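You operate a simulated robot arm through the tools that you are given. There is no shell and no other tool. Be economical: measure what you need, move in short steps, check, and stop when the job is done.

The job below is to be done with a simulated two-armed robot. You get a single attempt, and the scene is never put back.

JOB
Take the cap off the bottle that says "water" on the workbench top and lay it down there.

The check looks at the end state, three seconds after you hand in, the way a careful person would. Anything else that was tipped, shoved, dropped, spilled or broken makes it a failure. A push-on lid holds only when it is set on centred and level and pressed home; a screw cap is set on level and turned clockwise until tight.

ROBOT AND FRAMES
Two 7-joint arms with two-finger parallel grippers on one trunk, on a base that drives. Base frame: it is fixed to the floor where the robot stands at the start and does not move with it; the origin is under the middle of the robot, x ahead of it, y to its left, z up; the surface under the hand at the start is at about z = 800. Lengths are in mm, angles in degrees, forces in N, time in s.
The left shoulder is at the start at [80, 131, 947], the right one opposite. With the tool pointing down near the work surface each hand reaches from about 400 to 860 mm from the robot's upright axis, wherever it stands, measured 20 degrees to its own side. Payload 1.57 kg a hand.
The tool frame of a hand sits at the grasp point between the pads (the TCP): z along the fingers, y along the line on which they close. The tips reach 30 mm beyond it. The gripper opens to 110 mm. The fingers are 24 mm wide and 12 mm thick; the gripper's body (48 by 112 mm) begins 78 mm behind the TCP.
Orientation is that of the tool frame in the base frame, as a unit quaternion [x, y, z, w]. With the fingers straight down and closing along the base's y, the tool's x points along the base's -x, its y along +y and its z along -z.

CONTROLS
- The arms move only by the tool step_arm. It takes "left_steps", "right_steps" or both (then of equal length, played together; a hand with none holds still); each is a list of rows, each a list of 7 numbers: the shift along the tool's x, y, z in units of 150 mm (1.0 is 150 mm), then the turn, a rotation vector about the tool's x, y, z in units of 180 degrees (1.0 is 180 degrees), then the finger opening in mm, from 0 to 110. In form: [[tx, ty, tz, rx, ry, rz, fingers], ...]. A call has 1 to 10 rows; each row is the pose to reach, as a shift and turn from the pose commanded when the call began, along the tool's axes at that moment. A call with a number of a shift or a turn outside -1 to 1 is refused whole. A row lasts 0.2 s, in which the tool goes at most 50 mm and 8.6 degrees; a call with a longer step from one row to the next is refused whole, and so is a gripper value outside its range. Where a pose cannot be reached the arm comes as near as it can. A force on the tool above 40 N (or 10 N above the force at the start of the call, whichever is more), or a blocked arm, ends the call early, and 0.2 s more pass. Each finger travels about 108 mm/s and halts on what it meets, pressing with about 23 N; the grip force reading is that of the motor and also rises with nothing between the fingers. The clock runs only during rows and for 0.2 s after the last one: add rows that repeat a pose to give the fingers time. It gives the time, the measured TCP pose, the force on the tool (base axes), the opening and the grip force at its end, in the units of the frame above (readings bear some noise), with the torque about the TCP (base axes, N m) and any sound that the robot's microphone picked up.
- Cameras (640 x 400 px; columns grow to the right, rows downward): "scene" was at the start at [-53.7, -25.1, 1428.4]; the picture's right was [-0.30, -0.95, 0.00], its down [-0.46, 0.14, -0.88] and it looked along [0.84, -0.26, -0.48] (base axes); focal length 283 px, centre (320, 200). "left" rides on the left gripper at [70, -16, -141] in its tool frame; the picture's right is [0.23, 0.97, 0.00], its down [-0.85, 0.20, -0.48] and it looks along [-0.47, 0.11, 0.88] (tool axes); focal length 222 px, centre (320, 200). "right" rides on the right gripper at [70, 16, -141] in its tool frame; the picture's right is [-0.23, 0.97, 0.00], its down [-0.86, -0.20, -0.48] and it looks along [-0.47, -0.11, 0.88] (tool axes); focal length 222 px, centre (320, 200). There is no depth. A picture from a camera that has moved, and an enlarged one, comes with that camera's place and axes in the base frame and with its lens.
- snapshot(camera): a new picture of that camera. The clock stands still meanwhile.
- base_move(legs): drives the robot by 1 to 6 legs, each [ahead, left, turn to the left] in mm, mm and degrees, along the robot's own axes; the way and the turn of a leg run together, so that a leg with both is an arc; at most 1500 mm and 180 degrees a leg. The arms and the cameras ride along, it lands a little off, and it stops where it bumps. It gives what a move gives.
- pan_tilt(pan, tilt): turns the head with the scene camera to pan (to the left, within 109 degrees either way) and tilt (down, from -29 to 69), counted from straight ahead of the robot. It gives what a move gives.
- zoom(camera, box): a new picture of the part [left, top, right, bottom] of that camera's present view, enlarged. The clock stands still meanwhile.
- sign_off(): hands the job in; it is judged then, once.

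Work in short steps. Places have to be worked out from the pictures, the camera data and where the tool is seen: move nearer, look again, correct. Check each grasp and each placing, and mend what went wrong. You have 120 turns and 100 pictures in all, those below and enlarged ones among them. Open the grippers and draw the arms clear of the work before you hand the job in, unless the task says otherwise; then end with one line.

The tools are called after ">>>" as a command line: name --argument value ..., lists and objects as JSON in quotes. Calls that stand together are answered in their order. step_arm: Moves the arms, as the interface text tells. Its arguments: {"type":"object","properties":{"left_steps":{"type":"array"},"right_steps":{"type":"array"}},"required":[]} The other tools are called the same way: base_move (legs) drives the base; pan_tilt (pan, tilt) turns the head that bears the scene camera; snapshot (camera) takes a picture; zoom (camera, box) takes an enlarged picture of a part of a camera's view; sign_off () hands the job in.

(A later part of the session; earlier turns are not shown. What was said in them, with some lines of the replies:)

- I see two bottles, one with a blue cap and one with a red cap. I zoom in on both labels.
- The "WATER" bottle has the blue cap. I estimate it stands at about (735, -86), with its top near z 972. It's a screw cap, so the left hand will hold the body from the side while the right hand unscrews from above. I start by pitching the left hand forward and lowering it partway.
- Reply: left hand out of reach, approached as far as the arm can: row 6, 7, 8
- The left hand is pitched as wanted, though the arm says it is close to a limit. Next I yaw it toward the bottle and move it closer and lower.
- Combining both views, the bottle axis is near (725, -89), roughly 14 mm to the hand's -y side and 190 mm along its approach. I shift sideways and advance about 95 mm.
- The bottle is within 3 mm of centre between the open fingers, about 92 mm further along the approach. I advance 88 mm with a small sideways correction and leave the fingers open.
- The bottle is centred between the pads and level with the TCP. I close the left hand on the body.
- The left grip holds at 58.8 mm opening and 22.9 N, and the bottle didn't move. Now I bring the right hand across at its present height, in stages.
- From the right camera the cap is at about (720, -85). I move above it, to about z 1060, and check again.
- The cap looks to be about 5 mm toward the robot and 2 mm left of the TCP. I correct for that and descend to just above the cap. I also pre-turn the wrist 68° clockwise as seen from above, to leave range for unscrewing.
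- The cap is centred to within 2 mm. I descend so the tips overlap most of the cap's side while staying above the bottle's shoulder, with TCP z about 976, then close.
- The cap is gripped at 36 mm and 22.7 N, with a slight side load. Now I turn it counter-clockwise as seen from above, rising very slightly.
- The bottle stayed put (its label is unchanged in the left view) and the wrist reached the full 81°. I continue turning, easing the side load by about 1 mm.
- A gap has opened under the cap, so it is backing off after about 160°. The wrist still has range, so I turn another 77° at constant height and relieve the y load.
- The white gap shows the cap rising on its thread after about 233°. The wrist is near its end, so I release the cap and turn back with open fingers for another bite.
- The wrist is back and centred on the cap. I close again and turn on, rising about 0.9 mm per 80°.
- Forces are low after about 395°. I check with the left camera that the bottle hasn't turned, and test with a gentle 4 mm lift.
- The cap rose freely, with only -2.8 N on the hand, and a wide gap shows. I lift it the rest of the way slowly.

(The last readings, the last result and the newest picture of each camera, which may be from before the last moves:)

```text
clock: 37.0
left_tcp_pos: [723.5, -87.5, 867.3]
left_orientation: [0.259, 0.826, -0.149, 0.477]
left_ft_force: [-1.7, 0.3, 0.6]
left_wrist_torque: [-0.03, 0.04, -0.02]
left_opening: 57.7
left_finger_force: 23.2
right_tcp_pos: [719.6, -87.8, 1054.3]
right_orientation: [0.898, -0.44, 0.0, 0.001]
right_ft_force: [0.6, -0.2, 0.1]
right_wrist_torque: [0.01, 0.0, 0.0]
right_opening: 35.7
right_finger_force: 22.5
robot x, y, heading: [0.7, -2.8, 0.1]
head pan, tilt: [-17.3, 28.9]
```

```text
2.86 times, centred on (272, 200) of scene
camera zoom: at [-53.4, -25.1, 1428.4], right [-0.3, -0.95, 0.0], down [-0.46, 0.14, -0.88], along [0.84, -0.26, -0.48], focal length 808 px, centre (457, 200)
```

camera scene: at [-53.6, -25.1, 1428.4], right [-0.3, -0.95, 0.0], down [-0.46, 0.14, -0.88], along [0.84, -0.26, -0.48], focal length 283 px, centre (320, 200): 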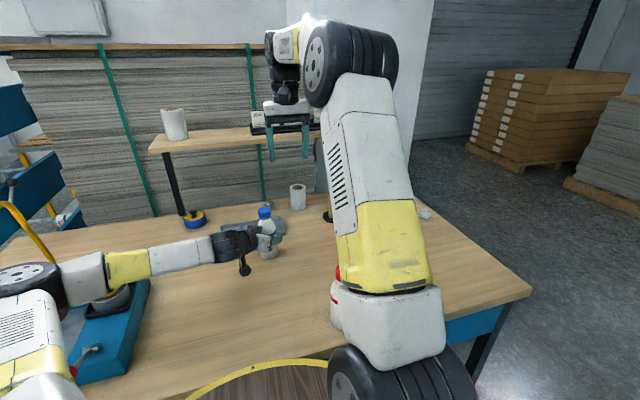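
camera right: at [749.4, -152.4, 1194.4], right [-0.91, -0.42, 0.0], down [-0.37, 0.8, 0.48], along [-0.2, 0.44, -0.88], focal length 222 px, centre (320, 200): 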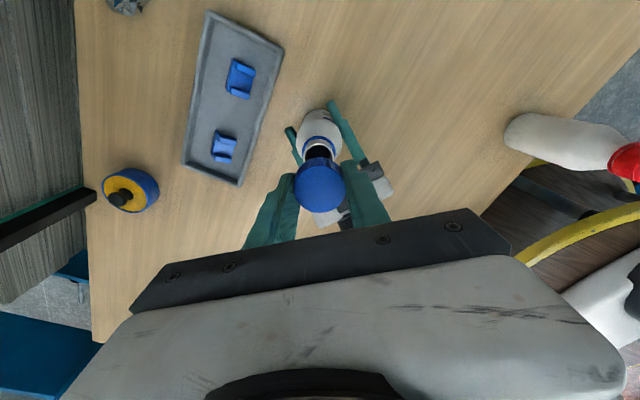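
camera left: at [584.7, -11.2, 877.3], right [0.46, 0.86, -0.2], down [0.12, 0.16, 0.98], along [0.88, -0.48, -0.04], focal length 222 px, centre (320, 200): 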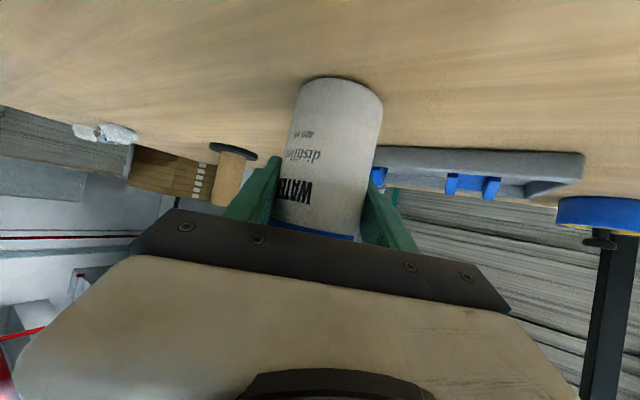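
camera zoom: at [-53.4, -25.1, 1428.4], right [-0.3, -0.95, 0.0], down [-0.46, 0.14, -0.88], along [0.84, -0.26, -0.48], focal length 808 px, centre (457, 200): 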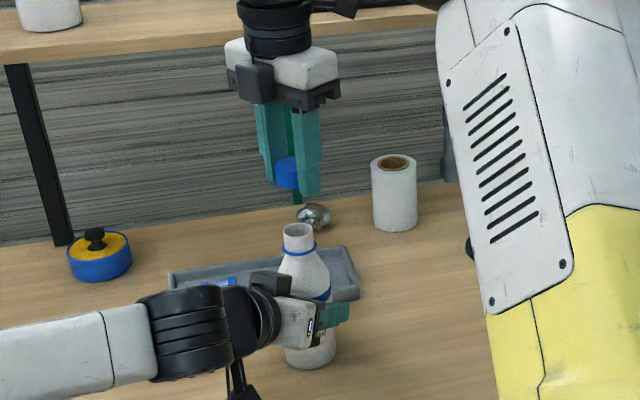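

The cap is off, and the bottle stands open in the left hand. I carry the cap to a clear spot near (640, -230), turning the wrist back and descending partway.

>>> step_arm --right_steps '[[0.1, 0.24, 0, 0, 0, 0, 25], [0.2, 0.48, 0, 0, 0, 0, 25], [0.3, 0.72, 0, 0, 0, 0, 25], [0.38, 0.88, 0, 0, 0, 0, 25], [0.425, 0.997, 0, 0, 0, 0, 25]]'

>>> step_arm --right_steps '[[0, 0, 0.08, 0, 0, 0.046, 25], [0, 0, 0.17, 0, 0, 0.092, 25], [0, 0, 0.26, 0, 0, 0.138, 25], [0, 0, 0.35, 0, 0, 0.184, 25], [0, 0, 0.44, 0, 0, 0.23, 25], [0, 0, 0.53, 0, 0, 0.276, 25], [0, 0, 0.62, 0, 0, 0.322, 25], [0, 0, 0.71, 0, 0, 0.368, 25], [0, 0, 0.8, 0, 0, 0.414, 25], [0, 0, 0.8, 0, 0, 0.46, 25]]'

>>> snapshot --camera "right"

>>> snapshot --camera "scene"

```text
clock: 38.2
left_tcp_pos: [723.0, -88.4, 867.8]
left_orientation: [0.259, 0.826, -0.149, 0.477]
left_ft_force: [-0.4, 0.4, 0.7]
left_wrist_torque: [-0.02, 0.0, -0.05]
left_opening: 57.6
left_finger_force: 22.9
right_tcp_pos: [644.1, -227.9, 1054.3]
right_orientation: [0.899, -0.439, 0.0, 0.0]
right_ft_force: [0.0, 0.7, -0.5]
right_wrist_torque: [-0.02, 0.03, 0.01]
right_opening: 35.7
right_finger_force: 22.7
robot x, y, heading: [-1.7, 0.4, 0.1]
head pan, tilt: [-17.3, 28.9]
```

```text
clock: 40.4
left_tcp_pos: [723.6, -88.8, 868.0]
left_orientation: [0.259, 0.827, -0.149, 0.477]
left_ft_force: [0.6, -0.9, -0.1]
left_wrist_torque: [0.02, -0.02, -0.02]
left_opening: 57.9
left_finger_force: 22.7
right_tcp_pos: [640.1, -229.5, 933.6]
right_orientation: [-0.382, 0.924, -0.001, 0.0]
right_ft_force: [0.3, 0.1, -0.1]
right_wrist_torque: [-0.01, 0.05, 0.03]
right_opening: 36.0
right_finger_force: 23.1
robot x, y, heading: [2.2, 0.8, -0.1]
head pan, tilt: [-17.3, 28.9]
```

```text
65 pictures are left
camera right: at [580.0, -266.9, 1073.2], right [-0.53, 0.85, 0.0], down [0.75, 0.46, 0.48], along [0.41, 0.25, -0.88], focal length 222 px, centre (320, 200)
```

right: 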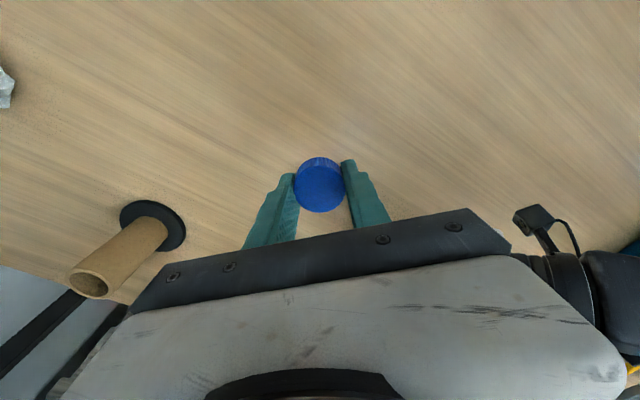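

```text
64 pictures are left
camera scene: at [-53.5, -25.1, 1428.4], right [-0.3, -0.95, 0.0], down [-0.46, 0.14, -0.88], along [0.84, -0.26, -0.48], focal length 283 px, centre (320, 200)
```

scene: 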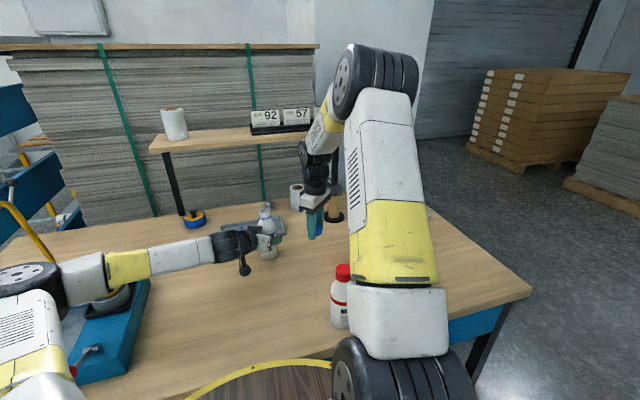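

The spot below is clear. I lower to about z 838, then go slower until contact.

>>> step_arm --right_steps '[[0, 0, 0.15, 0, 0, 0, 25], [0, 0, 0.3, 0, 0, 0, 25], [0, 0, 0.45, 0, 0, 0, 25], [0, 0, 0.56, 0, 0, 0, 25], [0, 0, 0.61, 0, 0, 0, 25], [0, 0, 0.635, 0, 0, 0, 25], [0, 0, 0.635, 0, 0, 0, 25]]'

>>> zoom --camera "scene" --box '[280, 200, 344, 270]'

```text
clock: 42.0
left_tcp_pos: [722.0, -88.4, 867.2]
left_orientation: [0.259, 0.826, -0.15, 0.477]
left_ft_force: [-0.6, 0.0, 0.1]
left_wrist_torque: [0.0, 0.0, -0.02]
left_opening: 57.8
left_finger_force: 23.0
right_tcp_pos: [640.0, -228.5, 838.7]
right_orientation: [-0.382, 0.924, 0.0, 0.0]
right_ft_force: [-0.1, -0.2, -0.8]
right_wrist_torque: [0.02, 0.03, -0.01]
right_opening: 35.7
right_finger_force: 23.3
robot x, y, heading: [-1.0, 1.7, 0.1]
head pan, tilt: [-17.3, 28.9]
```

```text
5.71 times, centred on (312, 235) of scene
camera zoom: at [-53.4, -25.1, 1428.4], right [-0.3, -0.95, 0.0], down [-0.46, 0.14, -0.88], along [0.84, -0.26, -0.48], focal length 1617 px, centre (366, 0)
```

zoom: 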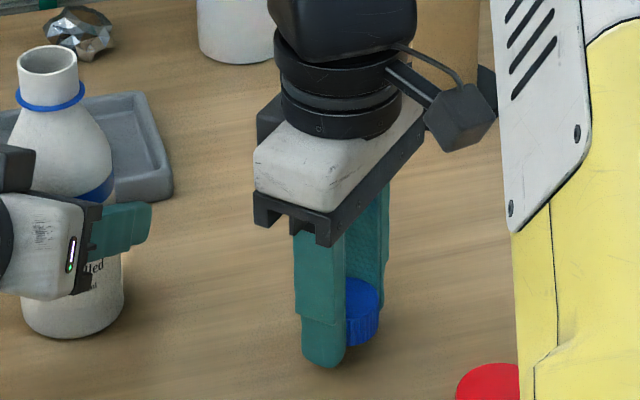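

Nothing has touched yet. I lower in 1 mm steps toward the surface.

>>> step_arm --right_steps '[[0, 0, 0.01, 0, 0, 0, 25], [0, 0, 0.02, 0, 0, 0, 25], [0, 0, 0.03, 0, 0, 0, 25], [0, 0, 0.037, 0, 0, 0, 25], [0, 0, 0.044, 0, 0, 0, 25], [0, 0, 0.044, 0, 0, 0, 25]]'

>>> zoom --camera "scene" --box '[280, 200, 344, 270]'

```text
clock: 43.4
left_tcp_pos: [723.3, -89.0, 867.2]
left_orientation: [0.26, 0.826, -0.15, 0.477]
left_ft_force: [-0.7, -0.5, 0.3]
left_wrist_torque: [-0.02, -0.01, -0.01]
left_opening: 57.8
left_finger_force: 22.9
right_tcp_pos: [639.8, -228.5, 831.4]
right_orientation: [-0.383, 0.924, 0.0, 0.0]
right_ft_force: [-0.1, -1.0, -0.3]
right_wrist_torque: [0.05, -0.01, -0.01]
right_opening: 35.8
right_finger_force: 22.8
robot x, y, heading: [-0.3, 1.7, -0.0]
head pan, tilt: [-17.3, 28.9]
```

```text
5.71 times, centred on (312, 235) of scene
camera zoom: at [-53.4, -25.1, 1428.4], right [-0.3, -0.95, 0.0], down [-0.46, 0.14, -0.88], along [0.84, -0.26, -0.48], focal length 1617 px, centre (366, 0)
```

zoom: 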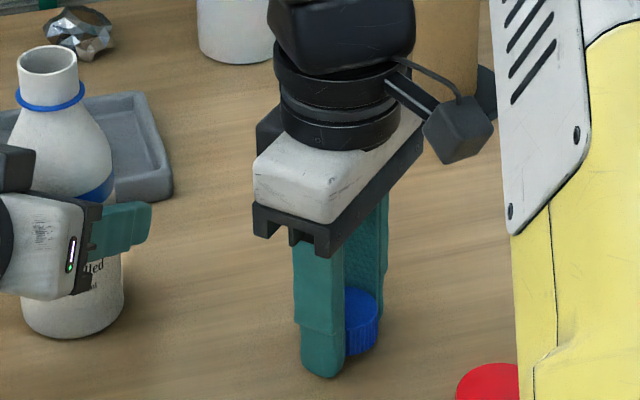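

Tips are about 1 mm off the surface with no contact force yet. I step down another 2–3 mm in tiny steps.

>>> step_arm --right_steps '[[0, 0, 0.004, 0, 0, 0, 25], [0, 0, 0.008, 0, 0, 0, 25], [0, 0, 0.012, 0, 0, 0, 25], [0, 0, 0.012, 0, 0, 0, 25]]'

```text
clock: 44.4
left_tcp_pos: [723.5, -88.1, 867.6]
left_orientation: [0.259, 0.826, -0.15, 0.478]
left_ft_force: [-0.3, 0.0, 0.2]
left_wrist_torque: [-0.03, 0.0, 0.03]
left_opening: 58.1
left_finger_force: 23.3
right_tcp_pos: [639.6, -228.4, 829.8]
right_orientation: [-0.383, 0.924, 0.0, 0.0]
right_ft_force: [1.9, -1.6, 3.7]
right_wrist_torque: [-0.02, 0.02, -0.01]
right_opening: 35.9
right_finger_force: 23.1
robot x, y, heading: [1.9, -0.1, 0.1]
head pan, tilt: [-17.3, 28.9]
```

Contact registers (3.7 N up). I open gently and rise straight up.

>>> step_arm --right_steps '[[0, 0, 0.008, 0, 0, 0, 36], [0, 0, 0.006, 0, 0, 0, 40], [0, 0, 0.004, 0, 0, 0, 50], [0, 0, 0, 0, 0, 0, 60], [0, 0, 0, 0, 0, 0, 60], [0, 0, -0.1, 0, 0, 0, 60], [0, 0, -0.3, 0, 0, 0, 60], [0, 0, -0.6, 0, 0, 0, 60], [0, 0, -0.9, 0, 0, 0, 60]]'

>>> snapshot --camera "right"

>>> zoom --camera "scene" --box '[240, 180, 352, 270]'

```text
clock: 46.4
left_tcp_pos: [722.9, -88.1, 866.5]
left_orientation: [0.259, 0.826, -0.149, 0.477]
left_ft_force: [1.2, 0.1, 0.4]
left_wrist_torque: [-0.03, -0.02, -0.01]
left_opening: 57.9
left_finger_force: 22.9
right_tcp_pos: [642.2, -227.4, 965.5]
right_orientation: [-0.383, 0.924, 0.001, -0.001]
right_ft_force: [0.3, 0.3, -0.2]
right_wrist_torque: [0.02, 0.03, 0.02]
right_opening: 59.7
right_finger_force: 0.1
robot x, y, heading: [-0.3, 0.3, -0.0]
head pan, tilt: [-17.3, 28.9]
```

```text
61 pictures are left
camera right: at [581.0, -264.5, 1105.5], right [-0.53, 0.85, 0.0], down [0.75, 0.46, 0.48], along [0.4, 0.25, -0.88], focal length 222 px, centre (320, 200)
```

right: 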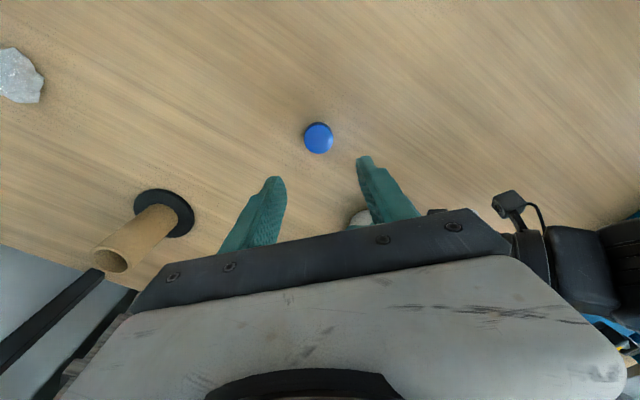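

```text
4.44 times, centred on (296, 225) of scene
camera zoom: at [-53.2, -25.1, 1428.5], right [-0.3, -0.95, 0.0], down [-0.46, 0.14, -0.88], along [0.84, -0.26, -0.48], focal length 1258 px, centre (427, 89)
```

zoom: 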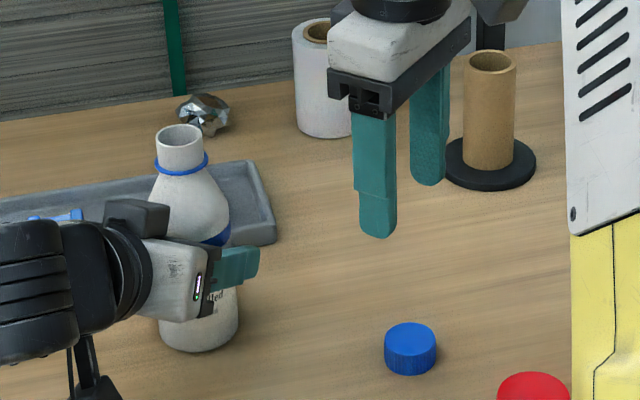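

The cap lies flat on the worktop. I raise the right hand clear and gently open the left hand off the bottle.

>>> step_arm --left_steps '[[0, 0, 0, 0, 0, 0, 58], [0, 0, 0, 0, 0, 0, 62], [0, 0, 0, 0, 0, 0, 70], [0, 0, 0, 0, 0, 0, 80], [0, 0, 0, 0, 0, 0, 95], [0, 0, 0, 0, 0, 0, 110], [0, 0, 0, 0, 0, 0, 110]]' --right_steps '[[0, 0, -0.2, 0, 0, 0, 60], [0, 0, -0.4, 0, 0, 0, 60], [0, 0, -0.6, 0, 0, 0, 60], [0, 0, -0.8, 0, 0, 0, 60], [0, 0, -1.0, 0, 0, 0, 60], [0, 0, -1.0, 0, 0, 0, 60], [0, 0, -1.0, 0, 0, 0, 60]]'

>>> snapshot --camera "left"

>>> zoom --camera "scene" --box '[240, 180, 352, 270]'

```text
clock: 48.0
left_tcp_pos: [722.4, -88.9, 866.3]
left_orientation: [0.26, 0.826, -0.15, 0.477]
left_ft_force: [0.1, 0.0, 0.1]
left_wrist_torque: [0.02, -0.01, 0.02]
left_opening: 109.9
left_finger_force: 0.1
right_tcp_pos: [638.9, -229.4, 1116.7]
right_orientation: [-0.383, 0.924, 0.0, -0.001]
right_ft_force: [-0.3, -0.7, 0.3]
right_wrist_torque: [0.03, 0.01, 0.03]
right_opening: 60.2
right_finger_force: 0.1
robot x, y, heading: [-2.5, -0.7, -0.3]
head pan, tilt: [-17.3, 28.9]
```

```text
59 pictures are left
camera left: at [584.5, -11.4, 877.2], right [0.46, 0.86, -0.2], down [0.12, 0.16, 0.98], along [0.88, -0.48, -0.04], focal length 222 px, centre (320, 200)
```

left: 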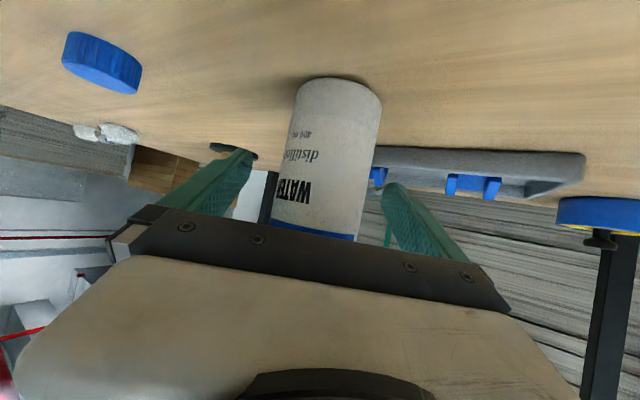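

```text
4.44 times, centred on (296, 225) of scene
camera zoom: at [-53.6, -25.1, 1428.4], right [-0.3, -0.95, 0.0], down [-0.46, 0.14, -0.88], along [0.84, -0.26, -0.48], focal length 1258 px, centre (427, 89)
```

zoom: 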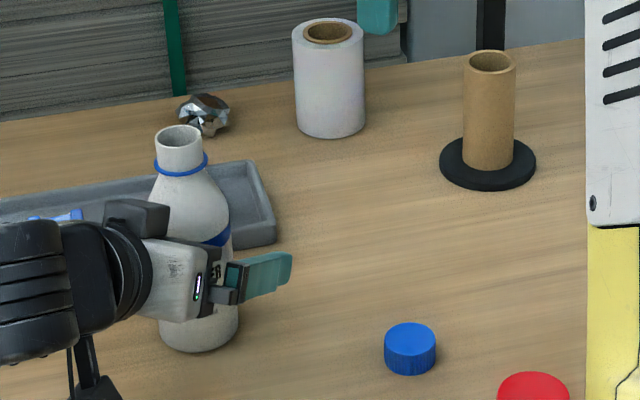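

The bottle stands free. I back the left hand out along its approach and draw the right hand away to its own side.

>>> step_arm --left_steps '[[0, 0, -0.1, 0, 0, 0, 110], [0, 0, -0.22, 0, 0, 0, 110], [0, 0, -0.4, 0, 0, 0, 110], [0, 0, -0.6, 0, 0, 0, 110], [0, 0, -0.8, 0, 0, 0, 110], [0, 0, -1.0, 0, 0, 0, 110], [0, 0, -1.0, 0, 0, 0, 110]]' --right_steps '[[0.0, -0.2, 0, 0, 0, 0, 60], [0, -0.4, 0, 0, 0, 0, 60], [0, -0.6, 0, 0, 0, 0, 60], [0, -0.8, 0, 0, 0, 0, 60], [0, -1.0, 0, 0, 0, 0, 60], [0, -1.0, 0, 0, 0, 0, 60], [0, -1.0, 0, 0, 0, 0, 60]]'

>>> step_arm --left_steps '[[-0.1, 0.1, -0.15, 0, 0, 0, 110], [-0.2, 0.2, -0.3, 0, 0, 0, 110], [-0.3, 0.3, -0.45, 0, 0, 0, 110], [-0.3, 0.3, -0.45, 0, 0, 0, 110]]'

>>> snapshot --camera "scene"

>>> zoom --camera "scene" --box '[200, 170, 376, 340]'

```text
clock: 49.6
left_tcp_pos: [616.9, -16.3, 943.6]
left_orientation: [0.26, 0.826, -0.15, 0.477]
left_ft_force: [0.1, -0.3, -0.5]
left_wrist_torque: [0.04, 0.0, 0.02]
left_opening: 110.0
left_finger_force: 0.0
right_tcp_pos: [743.2, -335.2, 1113.2]
right_orientation: [-0.382, 0.924, 0.001, -0.001]
right_ft_force: [0.3, 0.3, -0.1]
right_wrist_torque: [0.0, -0.01, 0.01]
right_opening: 59.9
right_finger_force: 0.0
robot x, y, heading: [1.5, -0.9, 0.1]
head pan, tilt: [-17.3, 28.9]
```

```text
clock: 50.6
left_tcp_pos: [614.2, 43.4, 1016.4]
left_orientation: [0.26, 0.826, -0.15, 0.477]
left_ft_force: [0.4, -0.2, -0.3]
left_wrist_torque: [0.0, 0.02, 0.0]
left_opening: 109.9
left_finger_force: 0.1
right_tcp_pos: [743.8, -335.4, 1114.3]
right_orientation: [-0.383, 0.924, 0.0, 0.001]
right_ft_force: [-0.3, -0.4, 0.3]
right_wrist_torque: [0.01, 0.02, 0.02]
right_opening: 59.9
right_finger_force: 0.1
robot x, y, heading: [0.7, -0.7, 0.3]
head pan, tilt: [-17.3, 28.9]
```

```text
57 pictures are left
camera scene: at [-53.6, -25.1, 1428.4], right [-0.3, -0.95, 0.0], down [-0.46, 0.14, -0.88], along [0.84, -0.26, -0.48], focal length 283 px, centre (320, 200)
```

scene: 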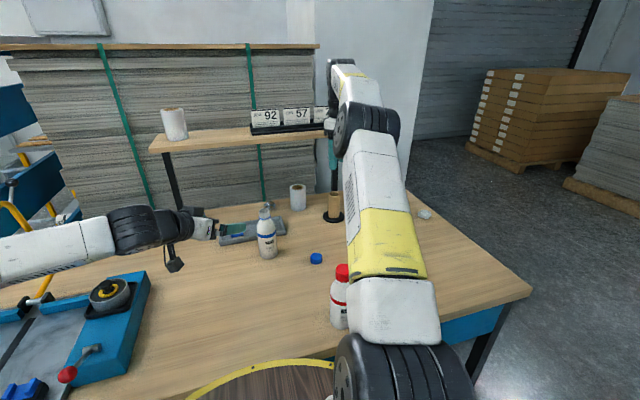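

```text
2.35 times, centred on (288, 255) of scene
camera zoom: at [-53.6, -25.1, 1428.4], right [-0.3, -0.95, 0.0], down [-0.46, 0.14, -0.88], along [0.84, -0.26, -0.48], focal length 666 px, centre (395, 71)
```

zoom: 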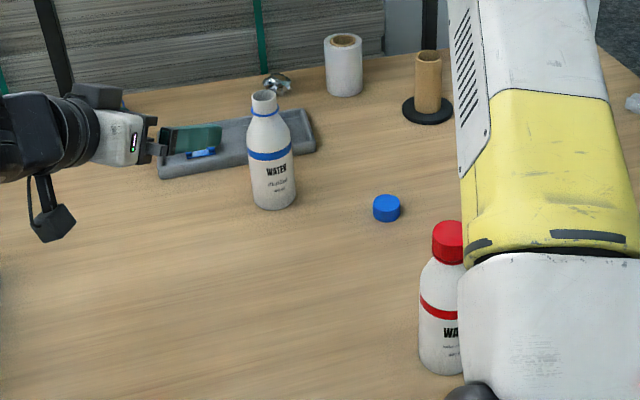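

The water bottle is upright and open in its place. The cap lies flat on the worktop, nothing else has moved, and both arms are clear with grippers open, so I hand in.

>>> sign_off

```text
The job is handed in.
```

The cap is off the "WATER" bottle and lies flat on the worktop; the bottle is upright and open where it stood, though turned slightly, and nothing else was disturbed.
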